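You operate a simulated robot arm through the tools that you are given. There is no shell and no other tool.

Carry out the task below with a simulated robot arm. There is one attempt and no reset: what you move stays moved.

TASK
The blue spool was wound slack: crank the loose loops off and rewind it to its red ring.
Fine: rewind at the tension printed on the spool; swing the clamp arm off after; the spool stays on its post.
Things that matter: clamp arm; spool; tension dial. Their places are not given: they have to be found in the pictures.

It is judged by the outcome, as a careful person would: the job done as asked, and still so three seconds after it is handed in. It fails if anything else is knocked over, pushed out of place, dropped, spilled or broken.

THE ROBOT
A 7-joint arm with a fingered hand, fixed in place. Base frame: the origin is at the foot of the arm, x ahead of it, y to its left, z up; the work surface is at about z = 900. Units: mm, degrees, N and s.
With the tool pointing down near the work surface it reaches from about 360 to 720 mm from the base axis. Its first joint turns from -166.0 to 166.0 degrees. Payload 3.4 kg.
The TCP is the grasp point between the finger pads, 25 mm short of the fingertips. In the tool frame z runs along the fingers and y along their closing line. Largest opening 88 mm; the body of the gripper starts 29 mm behind the TCP. The gripper is a hand of 3 fingers: y runs from the thumb to the fingers, the wrist lies at [-13, -106, -174] in the tool frame.
Orientation is that of the tool frame in the base frame, as a unit quaternion [w, x, y, z]. With the fingers straight down and the wrist toward the robot, the tool's x, y and z point along [0, 1, 0], [1, 0, 0] and [0, 0, -1] of the base frame.

THE INTERFACE
- The arm moves only by the tool jog_arm. Its arguments are lists of equal length, an entry for each row: "dp": the shift along the base's x, y, z in units of 150 mm (1.0 is 150 mm), a list of three; "rotation": the turn, a rotation vector about the base's x, y, z in units of 45 degrees (1.0 is 45 degrees), a list of three. In form: {"dp": [[x, y, z], ...], "rotation": [[wx, wy, wz], ...]}. A call has 1 to 20 rows; each row is the pose to reach, as a shift and turn from the pose commanded when the call began. A call with a number of a shift or a turn outside -1 to 1 is refused whole. Each row takes 0.2 s and may step no farther than 50 mm and 8.6 degrees from the row before; otherwise, the whole call is refused. A pose out of reach is approached as far as the arm can. The call stops where the force on the tool passes 40 N (or 10 N more than at its start, if that is more) or the arm is blocked; 0.2 s more then pass. In this call time passes only in rows, and 0.2 s behind the last. The reply holds the time, the measured pose of the TCP, the force on the tool along the base axes, the opening and the grip force, in the units named above and with some noise, with the torque about the TCP (base axes, N m) and any sound that the robot's microphone picked up.
- Cameras (640 x 400 px; columns grow to the right, rows downward): "scene" is fixed at [400.8, 499.9, 1509.2]; the picture's right is [-0.84, 0.54, 0.00], its down [0.52, 0.80, -0.30] and it looks along [-0.16, -0.25, -0.95] (base axes); focal length 280 px, centre (320, 200). "wrist" rides on the gripper at [58, -85, -100] in the tool frame; the picture's right is [-0.67, 0.35, -0.66], its down [-0.69, -0.63, 0.37] and it looks along [-0.28, 0.69, 0.66] (tool axes); focal length 261 px, centre (320, 200).
- capture(camera): a new picture of that camera. It takes no simulated time.
- slide_trunk(by): slides the trunk up (or, below 0, down) by that many mm; the arm rides with it, the base frame stays. It gives what a move gives, with no picture.
- curl_fingers(index, middle, thumb_bend, thumb_turn): sets how far each is bent, from 0 (flat) to 100 (curled in); at 30 the hand is open as for a grip, at 70 the pads meet at the TCP. One left out holds its place. A second passes; each finger stops where it meets its share of the squeeze, and holds until it gets a number again. It is the only way to open and close the hand. It gives what a move gives, with no picture; readings hold the bend of each and the force on the fingers (four entries, about 0 where the hand has none), thumb and palm. thumb_turn goes from beside the hand (0) to across from the fingers (100), as for a grip.
- locate(camera, pixels): there is no depth. For up to 12 entries [column, row, z] of the newest picture of that camera ("zoom" is the newest enlarged one), the place [x, y] in the base frame at which the ray of that pixel passes the height z, good to about 3 mm. It takes no simulated time.
- enlarge(camera, box): a new picture of the part [left, top, right, bottom] of that camera's present view, enlarged. It takes no simulated time.
- hand_in(): hands the job in; it is judged then, once.

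Unless the task says otherwise, let go and move clear before handing in.

The tools are called as name(argument=value, ...) on one line, values as JSON. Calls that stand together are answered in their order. jog_arm: Moves the arm, as the interface text tells. Its arguments: {"type":"object","properties":{"dp":{"type":"array","items":{"type":"array","items":{"type":"number"}}},"rotation":{"type":"array","items":{"type":"array","items":{"type":"number"}}}},"required":["dp","rotation"]} The other tools are called the same way: slide_trunk (by) slides the trunk up or down; curl_fingers (index, middle, thumb_bend, thumb_turn) moves the fingers one by one; capture (camera) takes a picture; locate (camera, pixels) gives the place at which the rays of pixels pass given heights; enlarge (camera, box) takes an enlarged picture of a part of a camera's view; hand_in () hands the job in.

At the start:

```text
t: 0.0
eef_pos: [258.1, 376.7, 1229.3]
tool_rot: [0.0, 0.707, 0.707, 0.0]
ft_force: [0.1, 0.1, 1.1]
torque: [-0.01, 0.0, 0.04]
finger_gap: 87.5
grasp_force: 0.2
shape: jaw
bend: [30.0, 30.0, 30.0, 98.0]
finger forces: [0.0, 0.0, 0.1, 0.0, 0.1, 0.0]
trunk travel left (down, up): [-475.0, 115.0]
```

scene: 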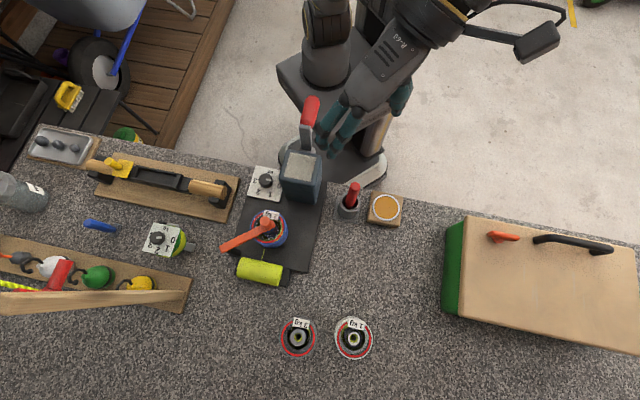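
wrist: 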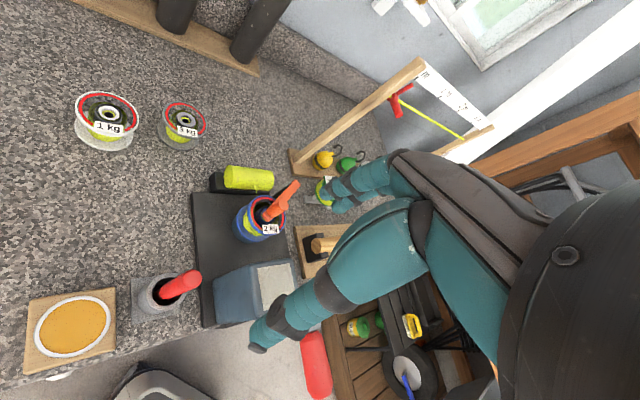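

The scene shows the blue spool with an orange arm on it around (268,228), a box with a red-handled crank near (305,130), and a dial at (265,182); another dial is at (160,238). I'll enlarge these areas to read them.

enlarge(camera="scene", box=[210, 80, 350, 300])

enlarge(camera="scene", box=[220, 200, 310, 290])

enlarge(camera="scene", box=[240, 155, 300, 205])

enlarge(camera="scene", box=[80, 190, 200, 270])

enlarge(camera="wrist", box=[180, 140, 340, 340])

```text
1.82 times, centred on (280, 190) of scene
```

zoom: 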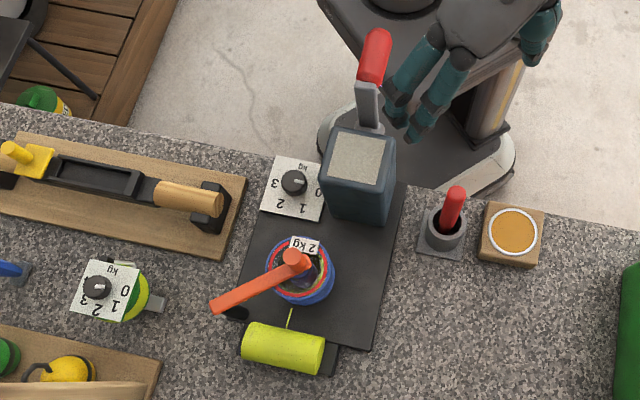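

```text
4.44 times, centred on (265, 245) of scene
```

zoom: 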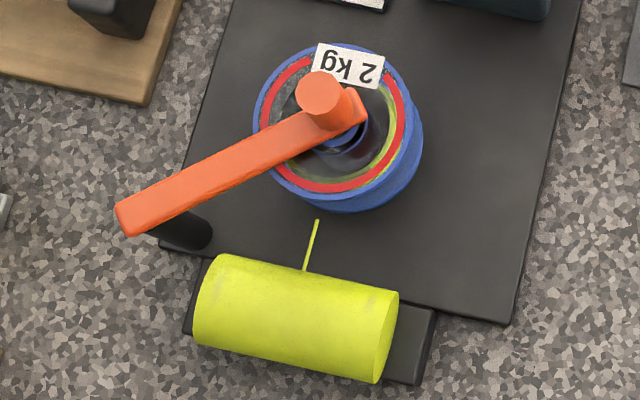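

```text
8.00 times, centred on (270, 180) of scene
```

zoom: 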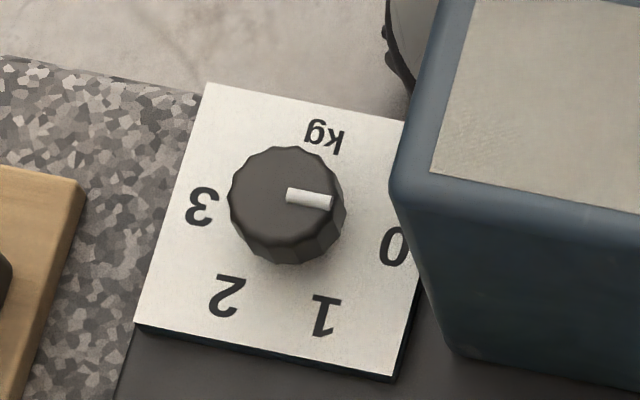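

```text
5.00 times, centred on (140, 230) of scene
```

zoom: 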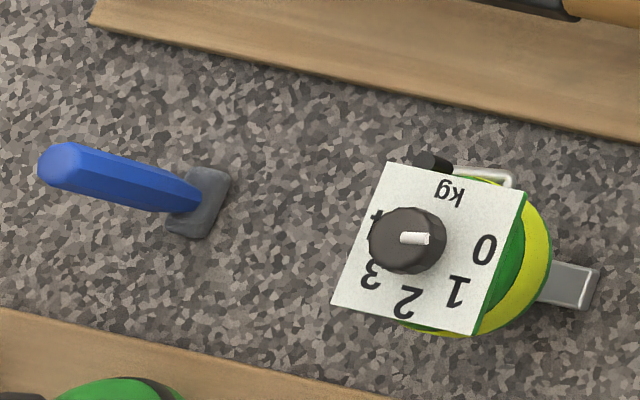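

```text
2.00 times, centred on (260, 240) of wrist
```

zoom: 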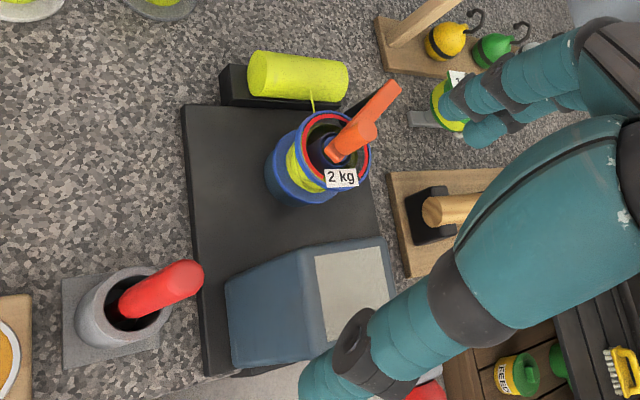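

The printed spool tension reads "2 kg" and the dial next to the box points near 0 (between 0 and kg); the crank with the red grip is at (310,110) on the box's robot side. I'll locate the key points on several heights.

locate(camera="scene", pixels=[[265, 182, 920], [265, 182, 940], [270, 228, 940], [270, 228, 980], [268, 224, 1000], [224, 248, 980], [224, 248, 1000], [310, 110, 1000], [310, 110, 950], [303, 165, 1000], [262, 272, 920], [306, 140, 980]])

locate(camera="wrist", pixels=[[258, 215, 940], [258, 215, 980], [265, 213, 1000], [295, 185, 980], [295, 185, 1000], [316, 365, 1000], [316, 365, 950], [250, 178, 920], [272, 280, 1000], [178, 283, 1000], [178, 283, 960], [260, 290, 1000]])

enlarge(camera="scene", box=[270, 80, 350, 210])

enlarge(camera="wrist", box=[230, 320, 350, 400])

```text
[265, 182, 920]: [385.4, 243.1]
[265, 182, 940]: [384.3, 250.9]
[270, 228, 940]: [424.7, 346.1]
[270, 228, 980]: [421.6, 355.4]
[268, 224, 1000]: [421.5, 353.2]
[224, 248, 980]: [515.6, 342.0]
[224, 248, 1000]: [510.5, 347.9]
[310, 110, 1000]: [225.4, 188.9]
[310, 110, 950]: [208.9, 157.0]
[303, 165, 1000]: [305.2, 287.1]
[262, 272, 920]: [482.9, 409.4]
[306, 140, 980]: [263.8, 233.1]
```

```text
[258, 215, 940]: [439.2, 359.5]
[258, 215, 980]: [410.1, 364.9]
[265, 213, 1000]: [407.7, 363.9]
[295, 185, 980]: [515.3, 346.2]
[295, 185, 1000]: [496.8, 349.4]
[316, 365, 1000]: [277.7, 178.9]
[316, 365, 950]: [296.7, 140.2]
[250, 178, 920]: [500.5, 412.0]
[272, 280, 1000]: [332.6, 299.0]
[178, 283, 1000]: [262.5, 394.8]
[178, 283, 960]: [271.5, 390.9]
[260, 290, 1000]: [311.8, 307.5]
```

```text
3.08 times, centred on (310, 145) of scene
```

zoom: 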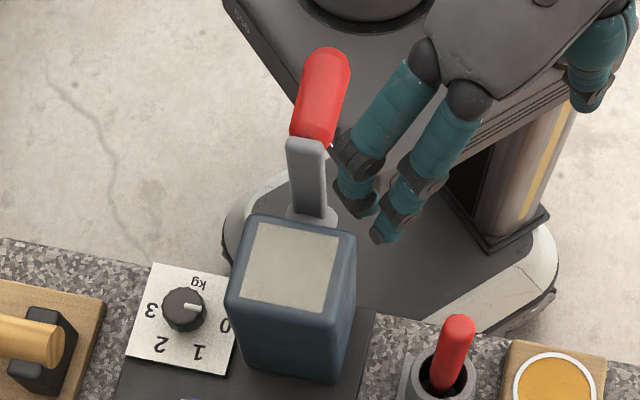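

```text
5.00 times, centred on (290, 360) of wrist
```

zoom: 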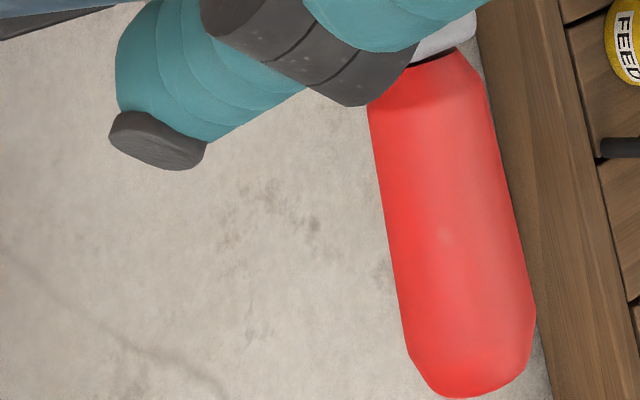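

The crank grip triangulates to roughly (273,261)→(232,213) at z≈1078, with the crank arm pointing up. I'll look closer at the spool and the clamp and locate plate corners for orientation.

enlarge(camera="scene", box=[248, 203, 292, 251])

enlarge(camera="wrist", box=[225, 170, 305, 250])

locate(camera="scene", pixels=[[233, 254, 905], [301, 272, 905], [325, 185, 905], [281, 199, 905], [316, 206, 905], [320, 157, 1010], [291, 150, 1010], [283, 176, 1010], [314, 183, 1010], [253, 167, 915], [281, 172, 915], [247, 196, 915]])

enlarge(camera="wrist", box=[190, 250, 350, 400])

```text
8.33 times, centred on (270, 227) of scene
```

zoom: 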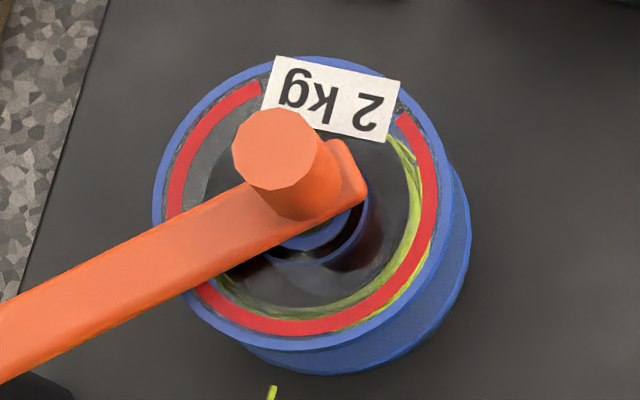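

```text
5.00 times, centred on (265, 210) of wrist
```

zoom: 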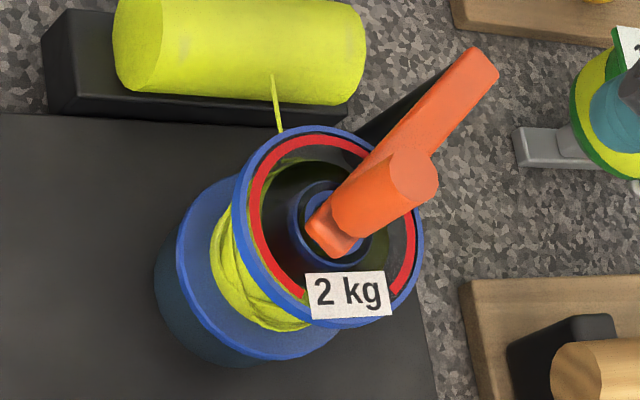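

```text
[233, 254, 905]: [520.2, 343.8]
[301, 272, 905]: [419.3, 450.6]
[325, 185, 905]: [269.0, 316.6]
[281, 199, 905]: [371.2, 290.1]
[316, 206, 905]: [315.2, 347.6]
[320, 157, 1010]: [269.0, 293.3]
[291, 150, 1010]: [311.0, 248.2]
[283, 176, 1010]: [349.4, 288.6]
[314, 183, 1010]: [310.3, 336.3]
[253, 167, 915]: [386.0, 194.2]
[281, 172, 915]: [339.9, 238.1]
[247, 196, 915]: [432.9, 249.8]
```

```text
2.67 times, centred on (270, 325) of wrist
```

zoom: 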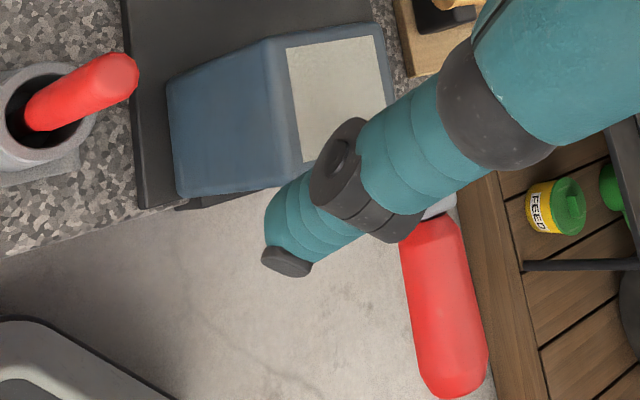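

The plate/box axes are clear: the crank shaft points along about (-0.73,-0.69) toward the robot, with the crank handle up. I'll turn the tool −45° about z while shifting a bit to get a wrist view of the crank.

jog_arm(dp=[[-0.1, 0, 0], [-0.2, 0, 0], [-0.3, 0, 0], [-0.4, 0, 0], [-0.5, 0, 0], [-0.5, 0, 0]], rotation=[[0, 0, -0.17], [0, 0, -0.34], [0, 0, -0.51], [0, 0, -0.68], [0, 0, -0.85], [0, 0, -1.0]])

capture(camera="wrist")

capture(camera="scene")

```text
t: 1.4
eef_pos: [200.7, 330.3, 1206.9]
tool_rot: [0.014, 0.868, 0.497, 0.001]
ft_force: [-0.5, 0.7, -0.6]
torque: [-0.04, -0.01, 0.01]
finger_gap: 87.7
grasp_force: 0.1
shape: jaw
bend: [30.0, 30.0, 30.0, 98.0]
finger forces: [0.1, 0.0, 0.0, 0.0, 0.1, 0.0]
out of reach, approached as far as the arm can: row 3, 4, 5, 6
trunk travel left (down, up): [-475.0, 115.0]
```

```text
taken
```

wrist: 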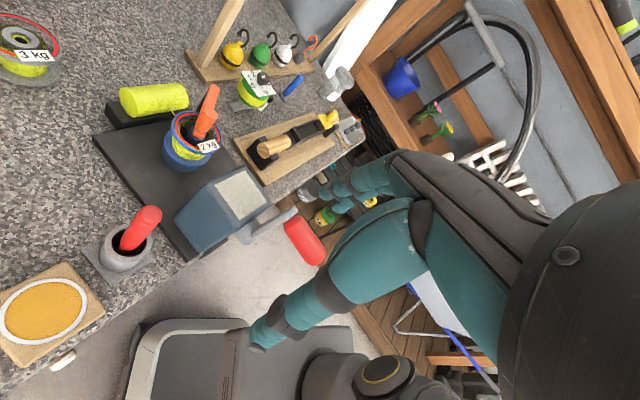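

```text
taken
```

scene: 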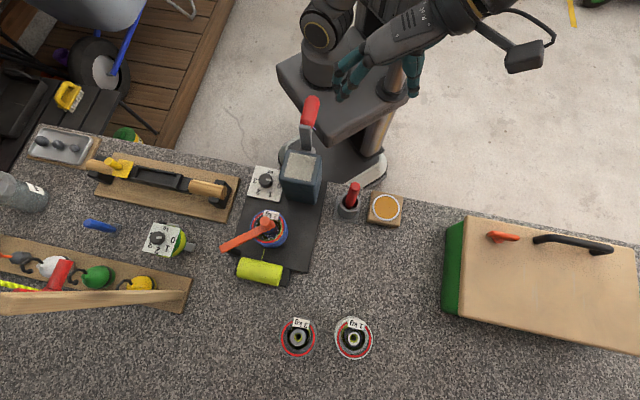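

The arm was clipped at about −30° yaw at (201,330,1207); the wrist picture shows the crank arm from the box at (250,225) with the grip at (305,240). I'll zoom on the crank and test reach lower down with more yaw.

enlarge(camera="wrist", box=[160, 160, 350, 290])

jog_arm(dp=[[0.05, -0.05, -0.15], [0.1, -0.1, -0.3], [0.15, -0.15, -0.45], [0.2, -0.2, -0.6]], rotation=[[0, 0, -0.05], [0, 0, -0.1], [0, 0, -0.15], [0, 0, -0.2]])

```text
3.08 times, centred on (255, 225) of wrist
```

zoom: 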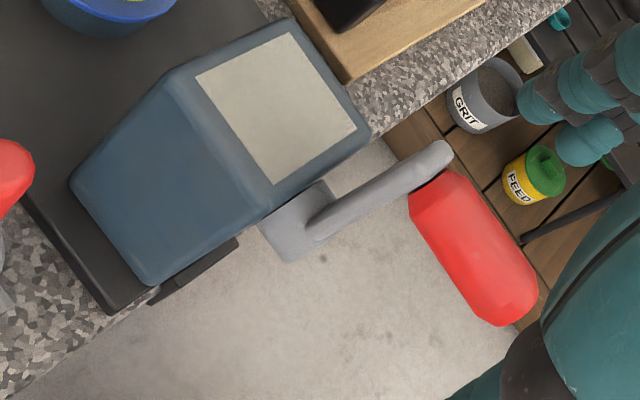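

```text
t: 2.4
eef_pos: [229.8, 300.2, 1116.3]
tool_rot: [0.013, 0.904, 0.427, 0.001]
ft_force: [-0.6, 0.6, 0.7]
torque: [0.05, 0.02, -0.02]
finger_gap: 87.8
grasp_force: 0.1
shape: jaw
bend: [30.0, 30.0, 30.0, 98.0]
finger forces: [0.1, 0.0, 0.0, 0.1, 0.0, 0.0]
trunk travel left (down, up): [-475.0, 115.0]
```

The lower pose is reachable: TCP (230,300,1116), yaw about −39°. I'll take a new wrist picture to measure the crank before approaching.

capture(camera="wrist")

enlarge(camera="scene", box=[270, 60, 370, 180])

enlarge(camera="wrist", box=[160, 160, 350, 290])

```text
taken
```

wrist: 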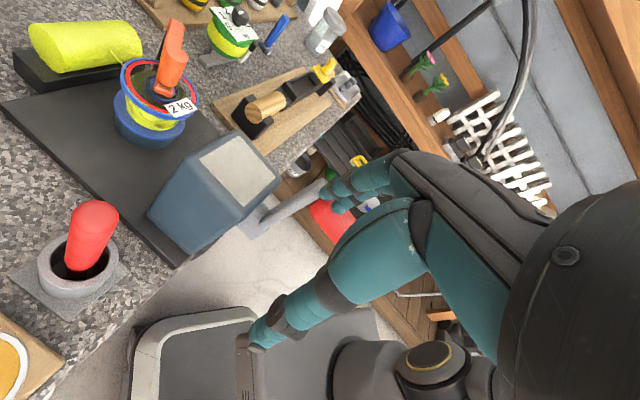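

```text
3.33 times, centred on (320, 120) of scene
```

zoom: 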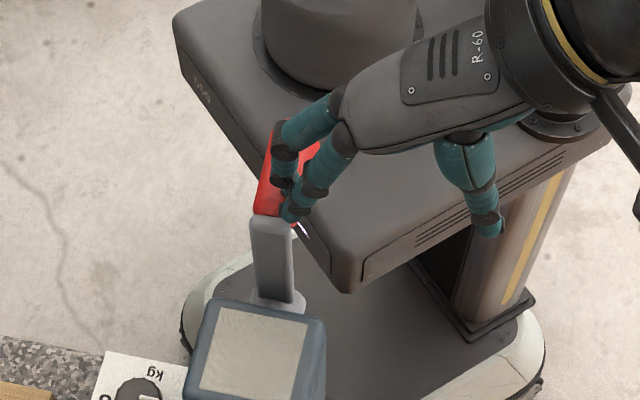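

```text
3.08 times, centred on (255, 225) of wrist
```

zoom: 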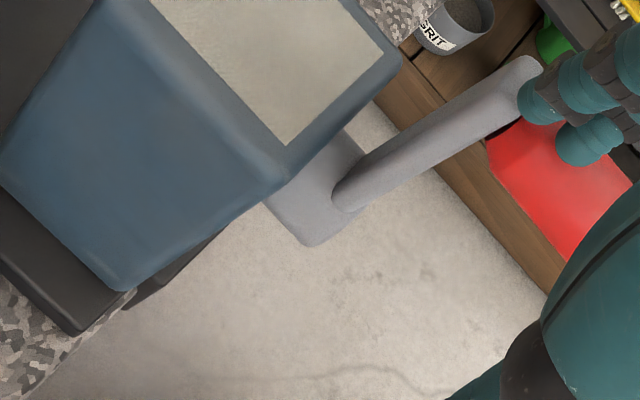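

Fingertips look close above the grip. I'll triangulate the crank arm end and hub between both views, and lift off a little meanwhile afterwards.

locate(camera="wrist", pixels=[[324.8, 181.2, 1080], [324.8, 181.2, 1065], [324.8, 181.2, 1050], [263, 224, 1000], [263, 224, 980], [263, 224, 960], [255, 235, 980], [255, 235, 960], [255, 235, 940]])

locate(camera="scene", pixels=[[305.6, 125, 1080], [305.6, 125, 1065], [305.6, 125, 1050], [307.4, 149, 1000], [307.4, 149, 980], [307.4, 149, 960]])

jog_arm(dp=[[-0.1, 0.1, 0.2], [-0.2, 0.2, 0.4]], rotation=[[0, 0, 0], [0, 0, 0]])

enlarge(camera="wrist", box=[160, 160, 350, 290])

enlarge(camera="scene", box=[270, 60, 370, 180])

```text
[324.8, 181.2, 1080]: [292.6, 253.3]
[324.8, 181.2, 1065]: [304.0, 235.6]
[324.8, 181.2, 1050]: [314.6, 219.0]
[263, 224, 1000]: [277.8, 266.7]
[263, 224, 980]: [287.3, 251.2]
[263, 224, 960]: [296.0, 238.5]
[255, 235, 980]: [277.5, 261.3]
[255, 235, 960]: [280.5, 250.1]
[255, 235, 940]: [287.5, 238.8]
```

```text
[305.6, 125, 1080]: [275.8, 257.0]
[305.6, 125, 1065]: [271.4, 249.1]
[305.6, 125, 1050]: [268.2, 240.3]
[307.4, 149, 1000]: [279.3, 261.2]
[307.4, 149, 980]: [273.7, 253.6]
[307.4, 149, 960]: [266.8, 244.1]
```

```text
t: 3.0
eef_pos: [198.9, 332.0, 1177.8]
tool_rot: [0.013, 0.903, 0.429, 0.001]
ft_force: [0.5, -0.9, 0.6]
torque: [0.03, 0.01, 0.0]
finger_gap: 87.9
grasp_force: 0.0
shape: jaw
bend: [30.0, 30.0, 30.0, 98.0]
finger forces: [0.0, 0.1, 0.0, 0.1, 0.0, 0.0]
trunk travel left (down, up): [-475.0, 115.0]
```

```text
3.08 times, centred on (255, 225) of wrist
```

zoom: 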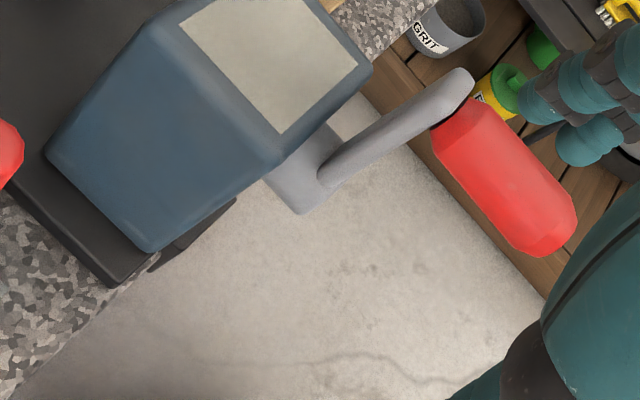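

```text
3.33 times, centred on (320, 120) of scene
```

zoom: 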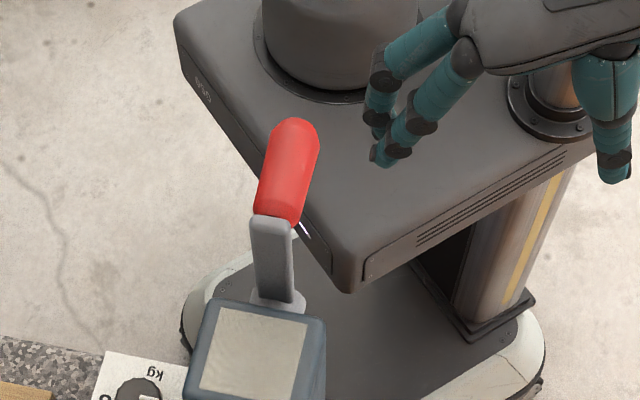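

Both views now show the whole red grip; I'll triangulate its two ends and the hub.

locate(camera="wrist", pixels=[[298.8, 200.6, 1090], [298.8, 200.6, 1075], [298.8, 200.6, 1060], [329.7, 236.4, 1090], [329.7, 236.4, 1075], [329.7, 236.4, 1060], [253.4, 213.3, 1010], [253.4, 213.3, 995], [253.4, 213.3, 980]])

locate(camera="scene", pixels=[[307.1, 124.5, 1090], [307.1, 124.5, 1075], [307.1, 124.5, 1060], [312.8, 100.5, 1090], [312.8, 100.5, 1075], [312.8, 100.5, 1060], [307.4, 150, 1010], [307.4, 150, 995], [307.4, 150, 980]])

```text
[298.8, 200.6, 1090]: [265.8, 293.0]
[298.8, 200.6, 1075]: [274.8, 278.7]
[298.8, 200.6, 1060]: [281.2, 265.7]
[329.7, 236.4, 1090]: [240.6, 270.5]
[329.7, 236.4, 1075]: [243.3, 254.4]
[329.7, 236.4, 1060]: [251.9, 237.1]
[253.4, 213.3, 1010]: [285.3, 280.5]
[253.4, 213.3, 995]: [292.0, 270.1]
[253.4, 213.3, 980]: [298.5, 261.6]
```

```text
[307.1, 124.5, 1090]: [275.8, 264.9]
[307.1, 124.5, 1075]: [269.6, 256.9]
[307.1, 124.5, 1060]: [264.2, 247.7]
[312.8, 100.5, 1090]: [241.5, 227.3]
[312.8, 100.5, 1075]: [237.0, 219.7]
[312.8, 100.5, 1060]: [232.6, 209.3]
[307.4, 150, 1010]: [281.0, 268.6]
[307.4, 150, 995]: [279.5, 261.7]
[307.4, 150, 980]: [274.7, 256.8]
```

Triangulation puts the grip axis at z≈1075±10 and lateral centre near the crank plane. I'll finish the yaw to about −46.7° and move above the grip at z≈1165 with clearance.

jog_arm(dp=[[0.1, -0.2, 0], [0.2, -0.4, 0], [0.3, -0.6, 0], [0.32, -0.64, -0.06]], rotation=[[0, 0, -0.05], [0, 0, -0.1], [0, 0, -0.167], [0, 0, -0.167]])

capture(camera="wrist")

enlarge(camera="scene", box=[250, 40, 370, 180])

```text
t: 4.0
eef_pos: [247.0, 233.9, 1168.1]
tool_rot: [0.013, 0.93, 0.368, 0.0]
ft_force: [-1.1, 0.8, -0.2]
torque: [-0.01, 0.02, -0.01]
finger_gap: 87.7
grasp_force: 0.0
shape: jaw
bend: [30.0, 30.0, 30.0, 98.0]
finger forces: [0.1, 0.0, 0.0, 0.1, 0.1, 0.0]
out of reach, approached as far as the arm can: row 3
trunk travel left (down, up): [-475.0, 115.0]
```

```text
taken
```

wrist: 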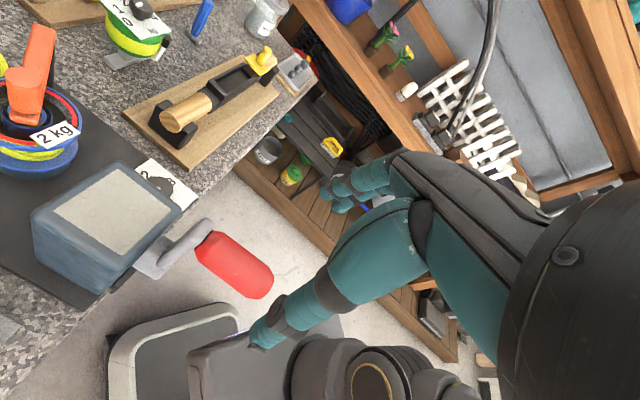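

```text
2.86 times, centred on (310, 110) of scene
```

zoom: 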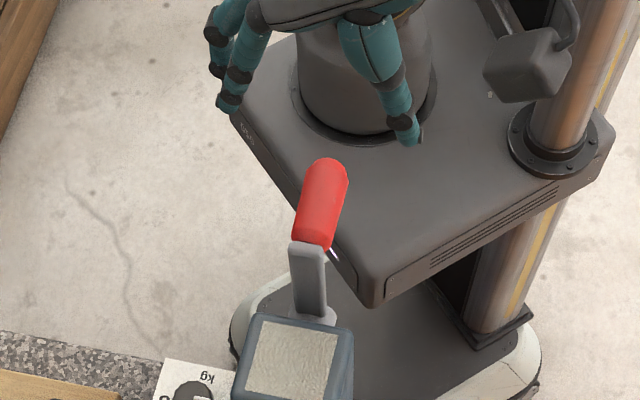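

The hand now straddles the grip from above at yaw −46.8°. I'll re-triangulate the grip from this view (inner end (208,248), outer end (258,282)).

locate(camera="wrist", pixels=[[208, 247, 1085], [208, 247, 1070], [208, 247, 1055], [258, 281, 1085], [258, 281, 1070], [258, 281, 1055], [234, 264, 1085], [234, 264, 1070], [234, 264, 1055]])

locate(camera="scene", pixels=[[310, 112.5, 1085], [310, 112.5, 1070], [310, 112.5, 1055]])

enlarge(camera="wrist", box=[120, 190, 290, 310])

```text
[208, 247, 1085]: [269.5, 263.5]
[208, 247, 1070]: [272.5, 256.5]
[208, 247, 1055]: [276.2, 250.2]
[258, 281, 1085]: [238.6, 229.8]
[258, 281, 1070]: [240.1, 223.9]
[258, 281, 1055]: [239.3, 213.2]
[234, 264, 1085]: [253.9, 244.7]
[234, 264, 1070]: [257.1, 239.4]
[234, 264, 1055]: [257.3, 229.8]
```

```text
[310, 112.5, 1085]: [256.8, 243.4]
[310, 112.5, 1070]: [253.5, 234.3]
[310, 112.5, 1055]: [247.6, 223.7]
```

```text
3.33 times, centred on (205, 250) of wrist
```

zoom: 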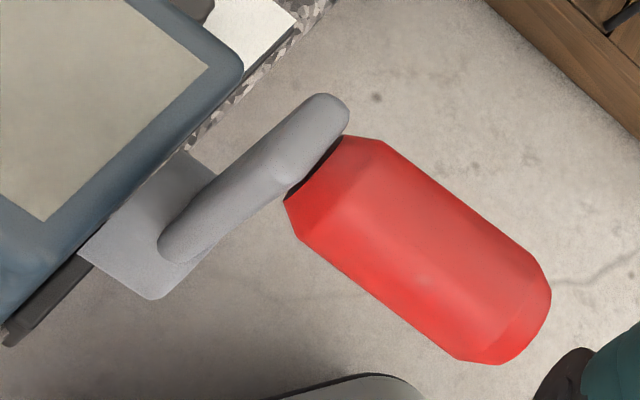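

Both views agree on the grip axis: mid ≈ (255,242,1080). I'll get the hub height from this view, too.

locate(camera="wrist", pixels=[[168, 258, 1010], [168, 258, 1000], [168, 258, 990], [168, 258, 980], [203, 229, 1090], [203, 229, 1080], [153, 252, 990], [153, 252, 1000]])

locate(camera="scene", pixels=[[308, 147, 1010], [308, 147, 1000], [308, 147, 990], [308, 147, 980], [306, 126, 1090], [306, 126, 1080]])

```text
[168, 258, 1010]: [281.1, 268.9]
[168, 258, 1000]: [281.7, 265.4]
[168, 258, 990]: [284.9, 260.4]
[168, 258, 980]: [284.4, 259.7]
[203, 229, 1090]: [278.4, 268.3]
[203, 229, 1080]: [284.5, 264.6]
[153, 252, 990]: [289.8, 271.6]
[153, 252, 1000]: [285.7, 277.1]
```

```text
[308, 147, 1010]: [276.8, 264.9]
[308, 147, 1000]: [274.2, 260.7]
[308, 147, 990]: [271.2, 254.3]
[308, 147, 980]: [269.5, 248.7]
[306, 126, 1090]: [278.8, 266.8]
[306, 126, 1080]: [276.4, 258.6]
```

The crank hub sits near z≈1005 so the radius is about 70–75 mm. Descending straight over the grip to TCP ≈ (250,237,1080).

jog_arm(dp=[[0.01, 0.01, -0.15], [0.02, 0.023, -0.3], [0.02, 0.023, -0.4], [0.02, 0.023, -0.5], [0.02, 0.023, -0.587]], rotation=[[0, 0, 0], [0, 0, 0], [0, 0, 0], [0, 0, 0], [0, 0, 0]])

enlarge(camera="scene", box=[250, 40, 370, 180])

capture(camera="wrist")

```text
t: 5.0
eef_pos: [244.9, 247.4, 1089.1]
tool_rot: [-0.058, 0.909, 0.408, -0.056]
ft_force: [-0.3, 0.7, 0.5]
torque: [0.0, -0.02, -0.03]
finger_gap: 88.1
grasp_force: 0.1
shape: jaw
bend: [30.0, 30.0, 30.0, 98.0]
finger forces: [0.0, 0.0, 0.0, 0.0, 0.0, 0.0]
trunk travel left (down, up): [-475.0, 115.0]
stopped in row 4: the arm was blocked; the commanded pose is now the measured one
```

```text
2.86 times, centred on (310, 110) of scene
```

zoom: 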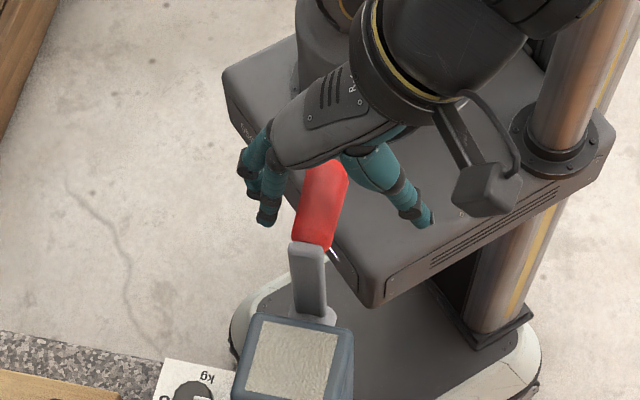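

```text
taken
```

wrist: 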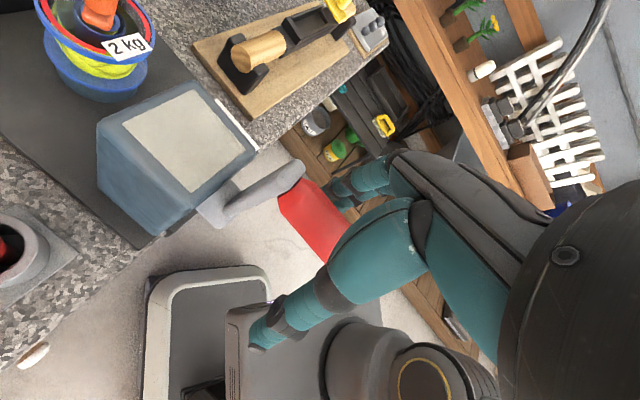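

The move was blocked at TCP (245,247,1089) with no tool force and with the hand tilted a little, so something on the arm side binds. I'll look at the whole scene.

capture(camera="scene")

enlarge(camera="scene", box=[260, 0, 480, 140])

```text
taken
```

scene: 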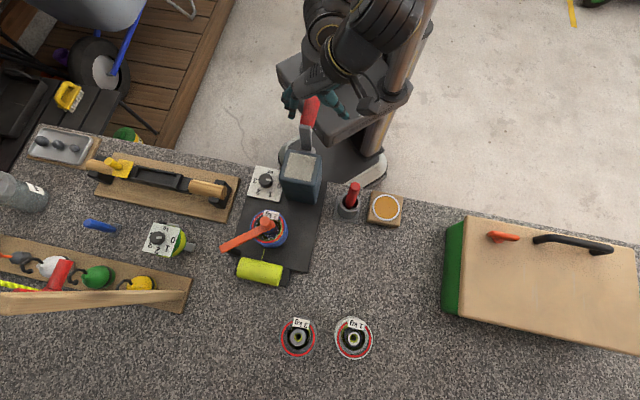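

```text
2.86 times, centred on (370, 70) of scene
```

zoom: 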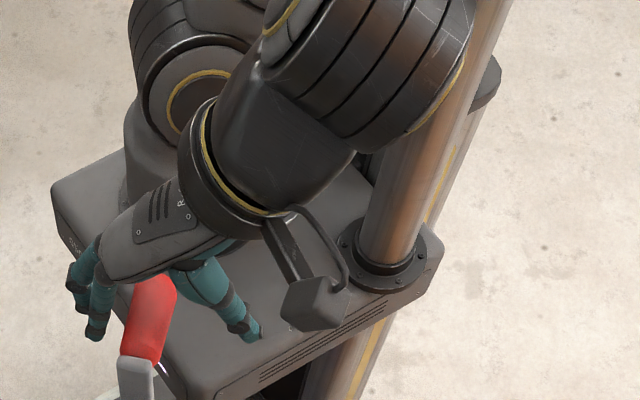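

The forearm's black elbow section is against the vertical column at (400,40): this wrist side collides with the robot's own trunk post. I'll back up, level the tool, and switch to the opposite yaw (fingers on the other side) so the arm comes in from the far side.

jog_arm(dp=[[0, 0, 0.15], [0, 0, 0.3], [0, 0.1, 0.45], [0.05, 0.25, 0.55], [0.15, 0.4, 0.6]], rotation=[[-0.02, -0.05, 0], [-0.04, -0.1, 0], [-0.077, -0.19, 0], [-0.077, -0.19, 0], [-0.077, -0.19, 0]])

```text
t: 5.8
eef_pos: [232.6, 265.9, 1145.7]
tool_rot: [-0.092, 0.875, 0.471, -0.066]
ft_force: [0.2, 0.1, -0.2]
torque: [0.01, 0.0, 0.0]
finger_gap: 87.7
grasp_force: 0.0
shape: jaw
bend: [30.0, 30.0, 30.0, 98.0]
finger forces: [0.0, 0.0, 0.1, 0.1, 0.1, 0.0]
trunk travel left (down, up): [-475.0, 115.0]
stopped in row 3: the arm was blocked; the commanded pose is now the measured one
```

Still binding against the column. I'll move outward away from the robot and up while yawing positively to free the elbow.

jog_arm(dp=[[0.1, 0.1, 0.1], [0.2, 0.2, 0.2], [0.3, 0.3, 0.3], [0.4, 0.4, 0.3]], rotation=[[0, 0, 0.15], [0, 0, 0.3], [0, 0, 0.45], [0, 0, 0.6]])

capture(camera="scene")

```text
t: 6.4
eef_pos: [208.4, 322.1, 1174.6]
tool_rot: [-0.089, 0.766, 0.632, -0.082]
ft_force: [0.7, 0.6, -0.1]
torque: [-0.01, -0.01, 0.01]
finger_gap: 88.1
grasp_force: 0.1
shape: jaw
bend: [30.0, 30.0, 30.0, 98.0]
finger forces: [0.1, 0.0, 0.0, 0.0, 0.2, 0.0]
trunk travel left (down, up): [-475.0, 115.0]
stopped in row 3: the arm was blocked; the commanded pose is now the measured one
```

```text
taken
```

scene: 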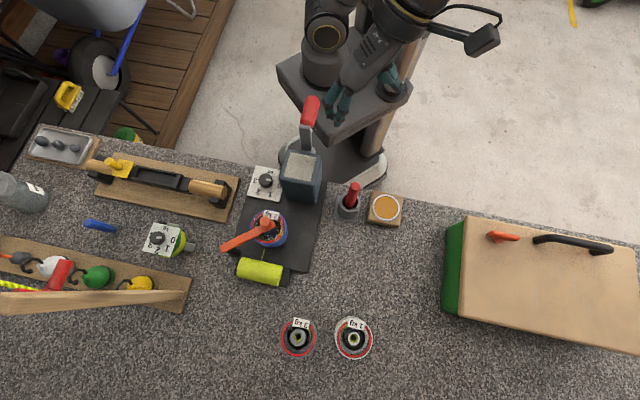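

It is freeing up (now (208,322,1175), yaw −11°). I'll move toward +x, away from the column, leveling the tool.

jog_arm(dp=[[0.15, -0.02, 0.05], [0.3, -0.04, 0.1], [0.5, -0.04, 0.1], [0.7, -0.0, 0.1]], rotation=[[0, -0.05, 0.05], [0, -0.12, 0.15], [0, -0.2, 0.3], [-0.05, -0.3, 0.4]])

enlarge(camera="scene", box=[260, 0, 480, 140])

```text
t: 7.4
eef_pos: [313.9, 320.8, 1189.7]
tool_rot: [0.016, 0.664, 0.748, -0.016]
ft_force: [1.3, 0.2, -0.7]
torque: [0.01, 0.01, 0.01]
finger_gap: 88.0
grasp_force: 0.1
shape: jaw
bend: [30.0, 30.0, 30.0, 98.0]
finger forces: [0.1, 0.0, 0.0, 0.1, 0.0, 0.1]
trunk travel left (down, up): [-475.0, 115.0]
```

```text
2.86 times, centred on (370, 70) of scene
```

zoom: 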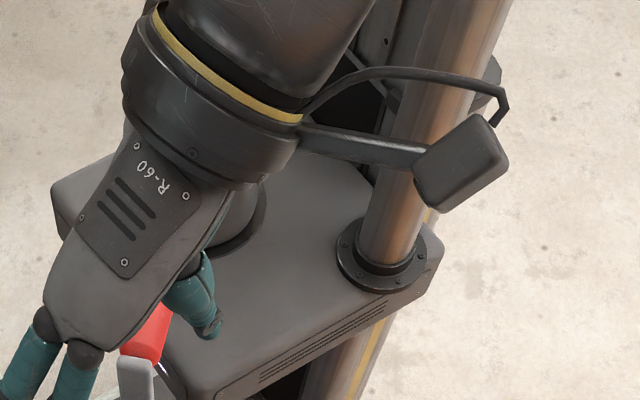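

Free now at (314,321,1190), yaw +7°. I'll continue yawing in steps toward +133°, leveling on the way.

jog_arm(dp=[[0, 0, 0], [0, 0, 0], [0, 0, 0], [0, 0, 0], [0, 0, 0], [0, 0, 0]], rotation=[[0.05, 0, 0.17], [0.05, 0, 0.34], [0.05, 0, 0.5], [0.05, 0, 0.67], [0.05, 0, 0.84], [0.05, 0, 0.98]])

jog_arm(dp=[[0, 0, 0], [0, 0, 0], [0, 0, 0], [0, 0, 0], [0, 0, 0], [0, 0, 0]], rotation=[[0, 0, 0.17], [0, 0, 0.34], [0, 0, 0.5], [0, 0, 0.67], [0, 0, 0.84], [0, 0, 0.98]])

```text
t: 8.8
eef_pos: [311.9, 322.0, 1190.3]
tool_rot: [0.008, 0.334, 0.943, 0.004]
ft_force: [0.6, -0.8, 0.4]
torque: [0.0, 0.0, 0.01]
finger_gap: 88.2
grasp_force: 0.0
shape: jaw
bend: [30.0, 30.0, 30.0, 98.0]
finger forces: [0.1, 0.0, 0.1, 0.1, 0.0, 0.0]
trunk travel left (down, up): [-475.0, 115.0]
```

```text
t: 10.2
eef_pos: [312.6, 323.2, 1189.2]
tool_rot: [0.006, -0.045, 0.999, 0.005]
ft_force: [-1.1, -0.3, -0.4]
torque: [-0.02, 0.0, -0.01]
finger_gap: 87.8
grasp_force: 0.0
shape: jaw
bend: [30.0, 30.0, 30.0, 98.0]
finger forces: [0.0, 0.1, 0.0, 0.0, 0.1, 0.1]
trunk travel left (down, up): [-475.0, 115.0]
```

Yaw is now +95°, all fine. I'll do the last 38° while moving over the grip.

jog_arm(dp=[[0, 0, 0], [0, 0, 0], [-0.1, -0.1, 0], [-0.2, -0.25, 0], [-0.3, -0.4, 0], [-0.4, -0.55, -0.05]], rotation=[[0, 0, 0.17], [0, 0, 0.34], [0, 0, 0.5], [0, 0, 0.67], [0, 0, 0.84], [0, 0, 0.846]])

capture(camera="scene")

capture(camera="wrist")

```text
t: 11.6
eef_pos: [252.5, 240.1, 1181.3]
tool_rot: [0.004, -0.369, 0.93, 0.007]
ft_force: [0.1, -0.7, -0.2]
torque: [-0.02, 0.03, 0.0]
finger_gap: 88.0
grasp_force: 0.0
shape: jaw
bend: [30.0, 30.0, 30.0, 98.0]
finger forces: [0.1, 0.1, 0.0, 0.1, 0.1, 0.0]
trunk travel left (down, up): [-475.0, 115.0]
```

```text
taken
```

scene: 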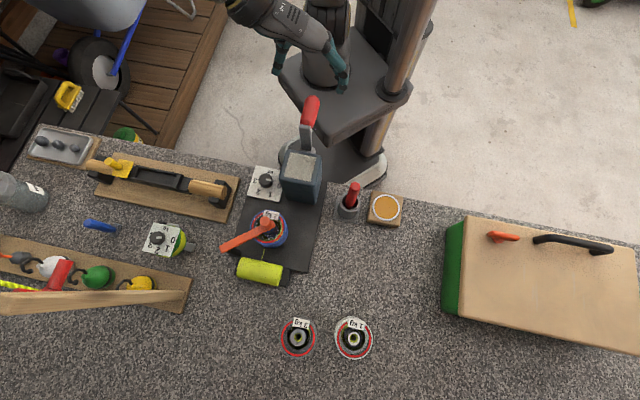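

```text
taken
```

wrist: 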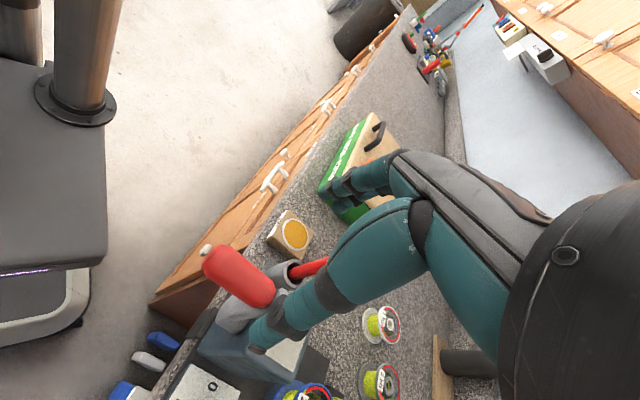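

Now the arm comes from the other side, clear of the column, and the hand at (310,60) straddles the grip. Descend to the grip axis.

jog_arm(dp=[[0, 0, -0.15], [0, 0, -0.3], [0, 0, -0.42], [-0.005, -0.005, -0.52], [-0.01, -0.01, -0.6], [-0.01, -0.01, -0.67]], rotation=[[0, 0, 0], [0, 0, 0], [0, 0, 0], [0, 0, 0], [0, 0, 0], [0, 0, 0]])

enlarge(camera="scene", box=[250, 40, 370, 180])

capture(camera="wrist")

```text
t: 13.0
eef_pos: [251.2, 237.1, 1081.6]
tool_rot: [0.003, -0.367, 0.93, 0.006]
ft_force: [-0.3, -0.4, 0.2]
torque: [0.01, 0.0, -0.01]
finger_gap: 87.7
grasp_force: 0.1
shape: jaw
bend: [30.0, 30.0, 30.0, 98.0]
finger forces: [0.1, 0.0, 0.0, 0.0, 0.0, 0.0]
trunk travel left (down, up): [-475.0, 115.0]
```

```text
2.86 times, centred on (310, 110) of scene
```

zoom: 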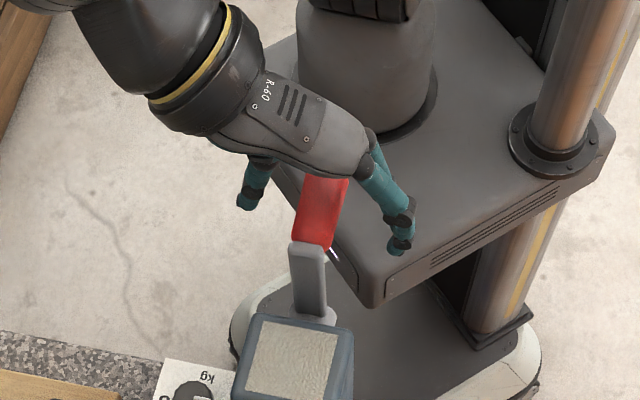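

```text
taken
```

wrist: 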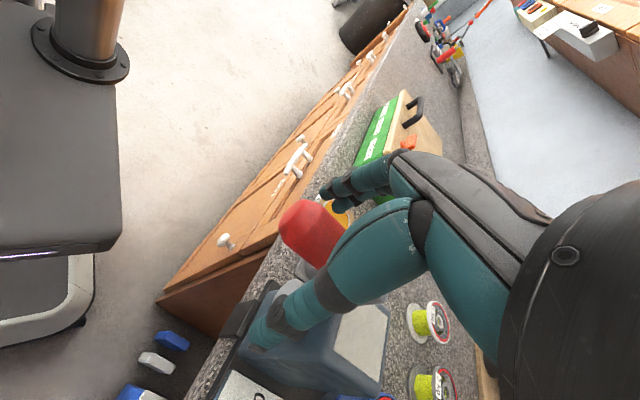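

In place at (251,237,1082) with the red grip between thumb and fingers. I'll close partially to bend 50 and check contact.

curl_fingers(index=50, middle=50, thumb_bend=50)

enlarge(camera="scene", box=[280, 70, 350, 150])

```text
t: 14.0
eef_pos: [251.8, 238.9, 1082.3]
tool_rot: [0.003, -0.368, 0.93, 0.006]
ft_force: [-1.1, 0.7, 1.3]
torque: [-0.01, 0.04, 0.03]
finger_gap: 42.2
grasp_force: 0.1
shape: fingers
bend: [50.0, 50.0, 50.0, 98.0]
finger forces: [0.0, 0.0, 0.0, 0.0, 0.0, 0.1]
trunk travel left (down, up): [-475.0, 115.0]
```

```text
5.00 times, centred on (315, 110) of scene
```

zoom: 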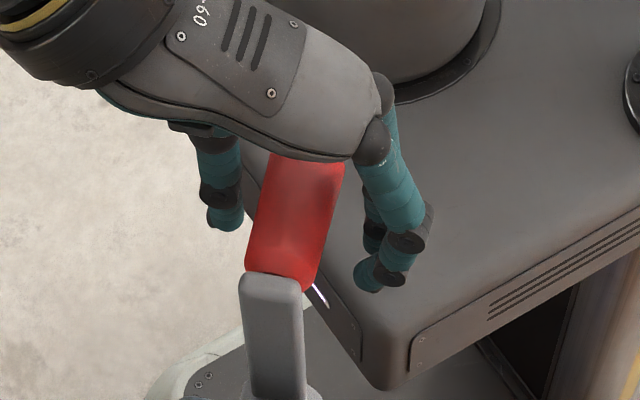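

No contact at a 42 mm gap; closing further until the pads touch.

curl_fingers(index=58, middle=58, thumb_bend=58)

enlarge(camera="scene", box=[280, 70, 350, 150])

```text
t: 15.0
eef_pos: [251.2, 238.7, 1082.0]
tool_rot: [0.003, -0.368, 0.93, 0.007]
ft_force: [-1.3, 0.6, 0.4]
torque: [-0.02, 0.01, 0.0]
finger_gap: 26.9
grasp_force: 0.1
shape: fingers
bend: [57.0, 57.0, 57.0, 98.0]
finger forces: [0.0, 0.1, 0.0, 0.0, 0.0, 0.0]
trunk travel left (down, up): [-475.0, 115.0]
```

```text
5.00 times, centred on (315, 110) of scene
```

zoom: 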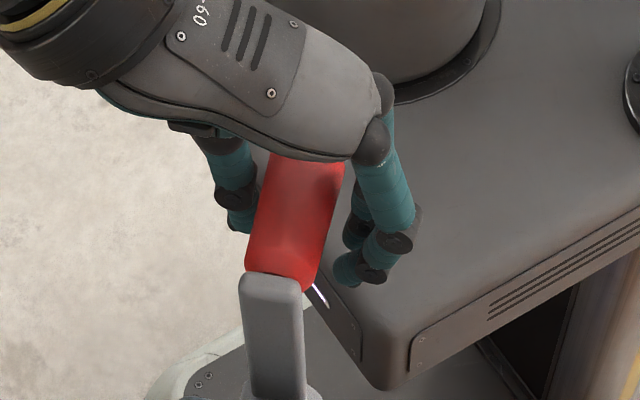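

Fingers stopped at bend 57 (gap 27), at contact. I'll squeeze a little more to see whether the grip is held.

curl_fingers(index=66, middle=66, thumb_bend=66)

```text
t: 16.0
eef_pos: [249.7, 237.2, 1082.0]
tool_rot: [0.003, -0.367, 0.93, 0.007]
ft_force: [1.8, -0.9, -0.6]
torque: [-0.04, 0.0, 0.0]
finger_gap: 11.2
grasp_force: 2.3
shape: fingers
bend: [65.0, 66.0, 64.0, 98.0]
finger forces: [1.4, 0.0, 0.0, 0.0, 2.5, 0.0]
trunk travel left (down, up): [-475.0, 115.0]
```

The gap closed to 11 mm with index 1.4 N and thumb 2.5 N, so the fingers may be wrapping under the grip. Looking closely.

enlarge(camera="scene", box=[280, 70, 350, 150])

enlarge(camera="wrist", box=[230, 130, 420, 370])

```text
5.00 times, centred on (315, 110) of scene
```

zoom: 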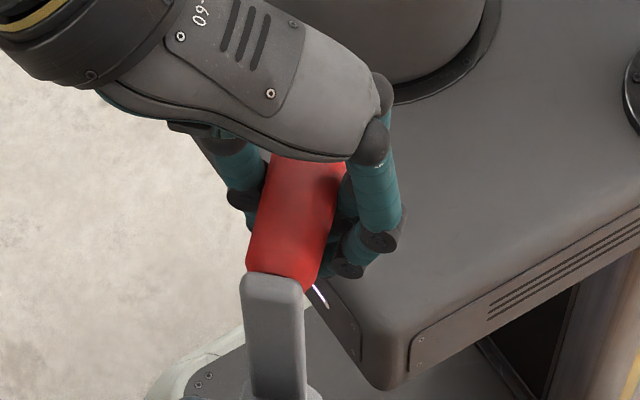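

```text
1.67 times, centred on (325, 250) of wrist
```

zoom: 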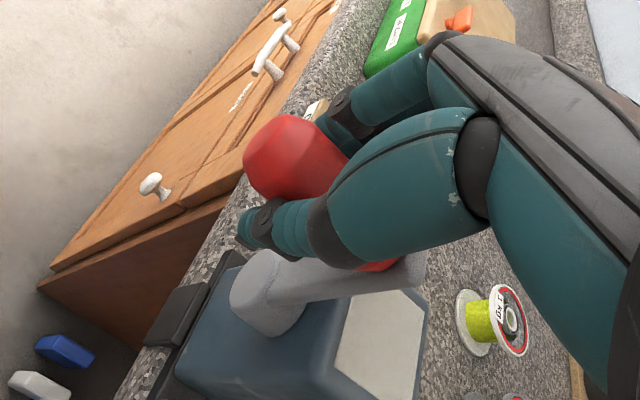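

The fingers wrap around and under the grip — a light cage, good for a turning grip. I'll try a 30° crank step toward picture right (+u) with an assumed radius of 74 mm, and watch forces and the spool.

jog_arm(dp=[[-0.0294, 0.0312, -0.0018], [-0.0588, 0.0623, -0.0073], [-0.0876, 0.0928, -0.0168], [-0.1157, 0.1226, -0.03], [-0.143, 0.1515, -0.0463], [-0.169, 0.179, -0.066]], rotation=[[0, 0, 0], [0, 0, 0], [0, 0, 0], [0, 0, 0], [0, 0, 0], [0, 0, 0]])

enlarge(camera="scene", box=[248, 203, 292, 251])

enlarge(camera="scene", box=[270, 70, 370, 200])

```text
t: 17.4
eef_pos: [226.9, 264.7, 1071.9]
tool_rot: [0.003, -0.367, 0.93, 0.008]
ft_force: [0.7, -2.6, -0.5]
torque: [0.02, -0.01, 0.0]
finger_gap: 10.9
grasp_force: 1.9
shape: fingers
bend: [65.0, 66.0, 64.0, 97.0]
finger forces: [1.1, 0.0, 0.0, 0.0, 2.4, 0.0]
trunk travel left (down, up): [-475.0, 115.0]
```

```text
8.33 times, centred on (270, 227) of scene
```

zoom: 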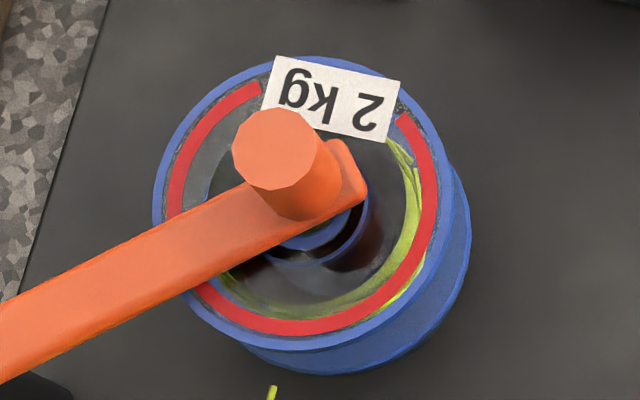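

```text
3.08 times, centred on (320, 135) of scene
```

zoom: 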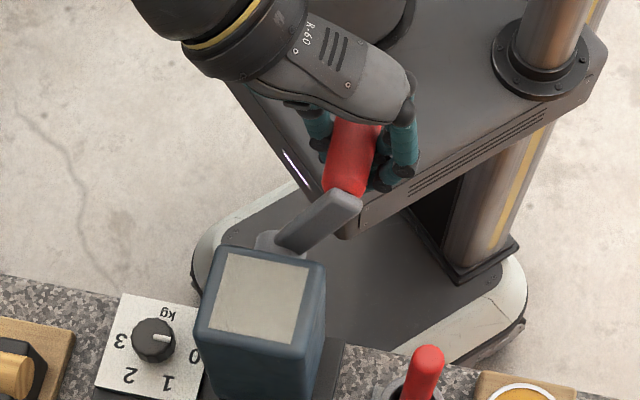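

The crank turned 30° with only ~2.6 N, following the hand. Continuing to 90°.

jog_arm(dp=[[-0.0484, 0.0514, -0.0493], [-0.09, 0.0955, -0.11], [-0.124, 0.1314, -0.181], [-0.1486, 0.1576, -0.259], [-0.164, 0.174, -0.341], [-0.169, 0.1794, -0.427]], rotation=[[0, 0, 0], [0, 0, 0], [0, 0, 0], [0, 0, 0], [0, 0, 0], [0, 0, 0]])

enlarge(camera="scene", box=[248, 203, 292, 251])

enlarge(camera="scene", box=[270, 70, 370, 200])

capture(camera="wrist")

```text
t: 18.8
eef_pos: [200.6, 291.5, 1007.2]
tool_rot: [0.003, -0.368, 0.93, 0.007]
ft_force: [0.8, -2.2, 1.2]
torque: [0.01, 0.02, 0.01]
finger_gap: 8.2
grasp_force: 1.1
shape: fingers
bend: [66.0, 66.0, 65.0, 97.0]
finger forces: [0.1, 0.0, 0.0, 0.0, 1.6, 0.1]
trunk travel left (down, up): [-475.0, 115.0]
```

```text
8.33 times, centred on (270, 227) of scene
```

zoom: 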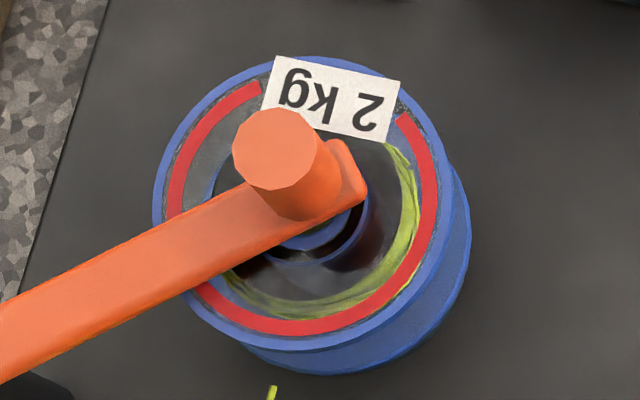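

```text
3.08 times, centred on (320, 135) of scene
```

zoom: 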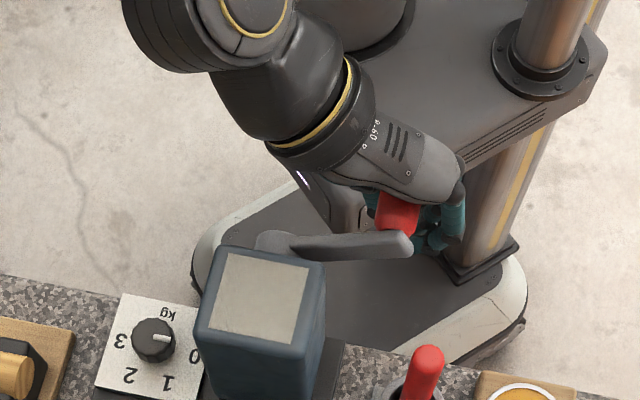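

```text
taken
```

wrist: 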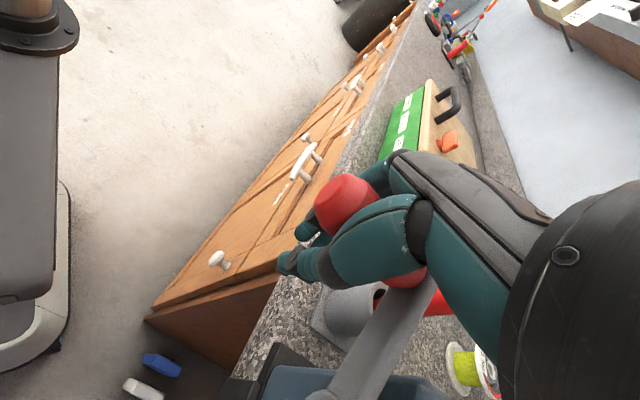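

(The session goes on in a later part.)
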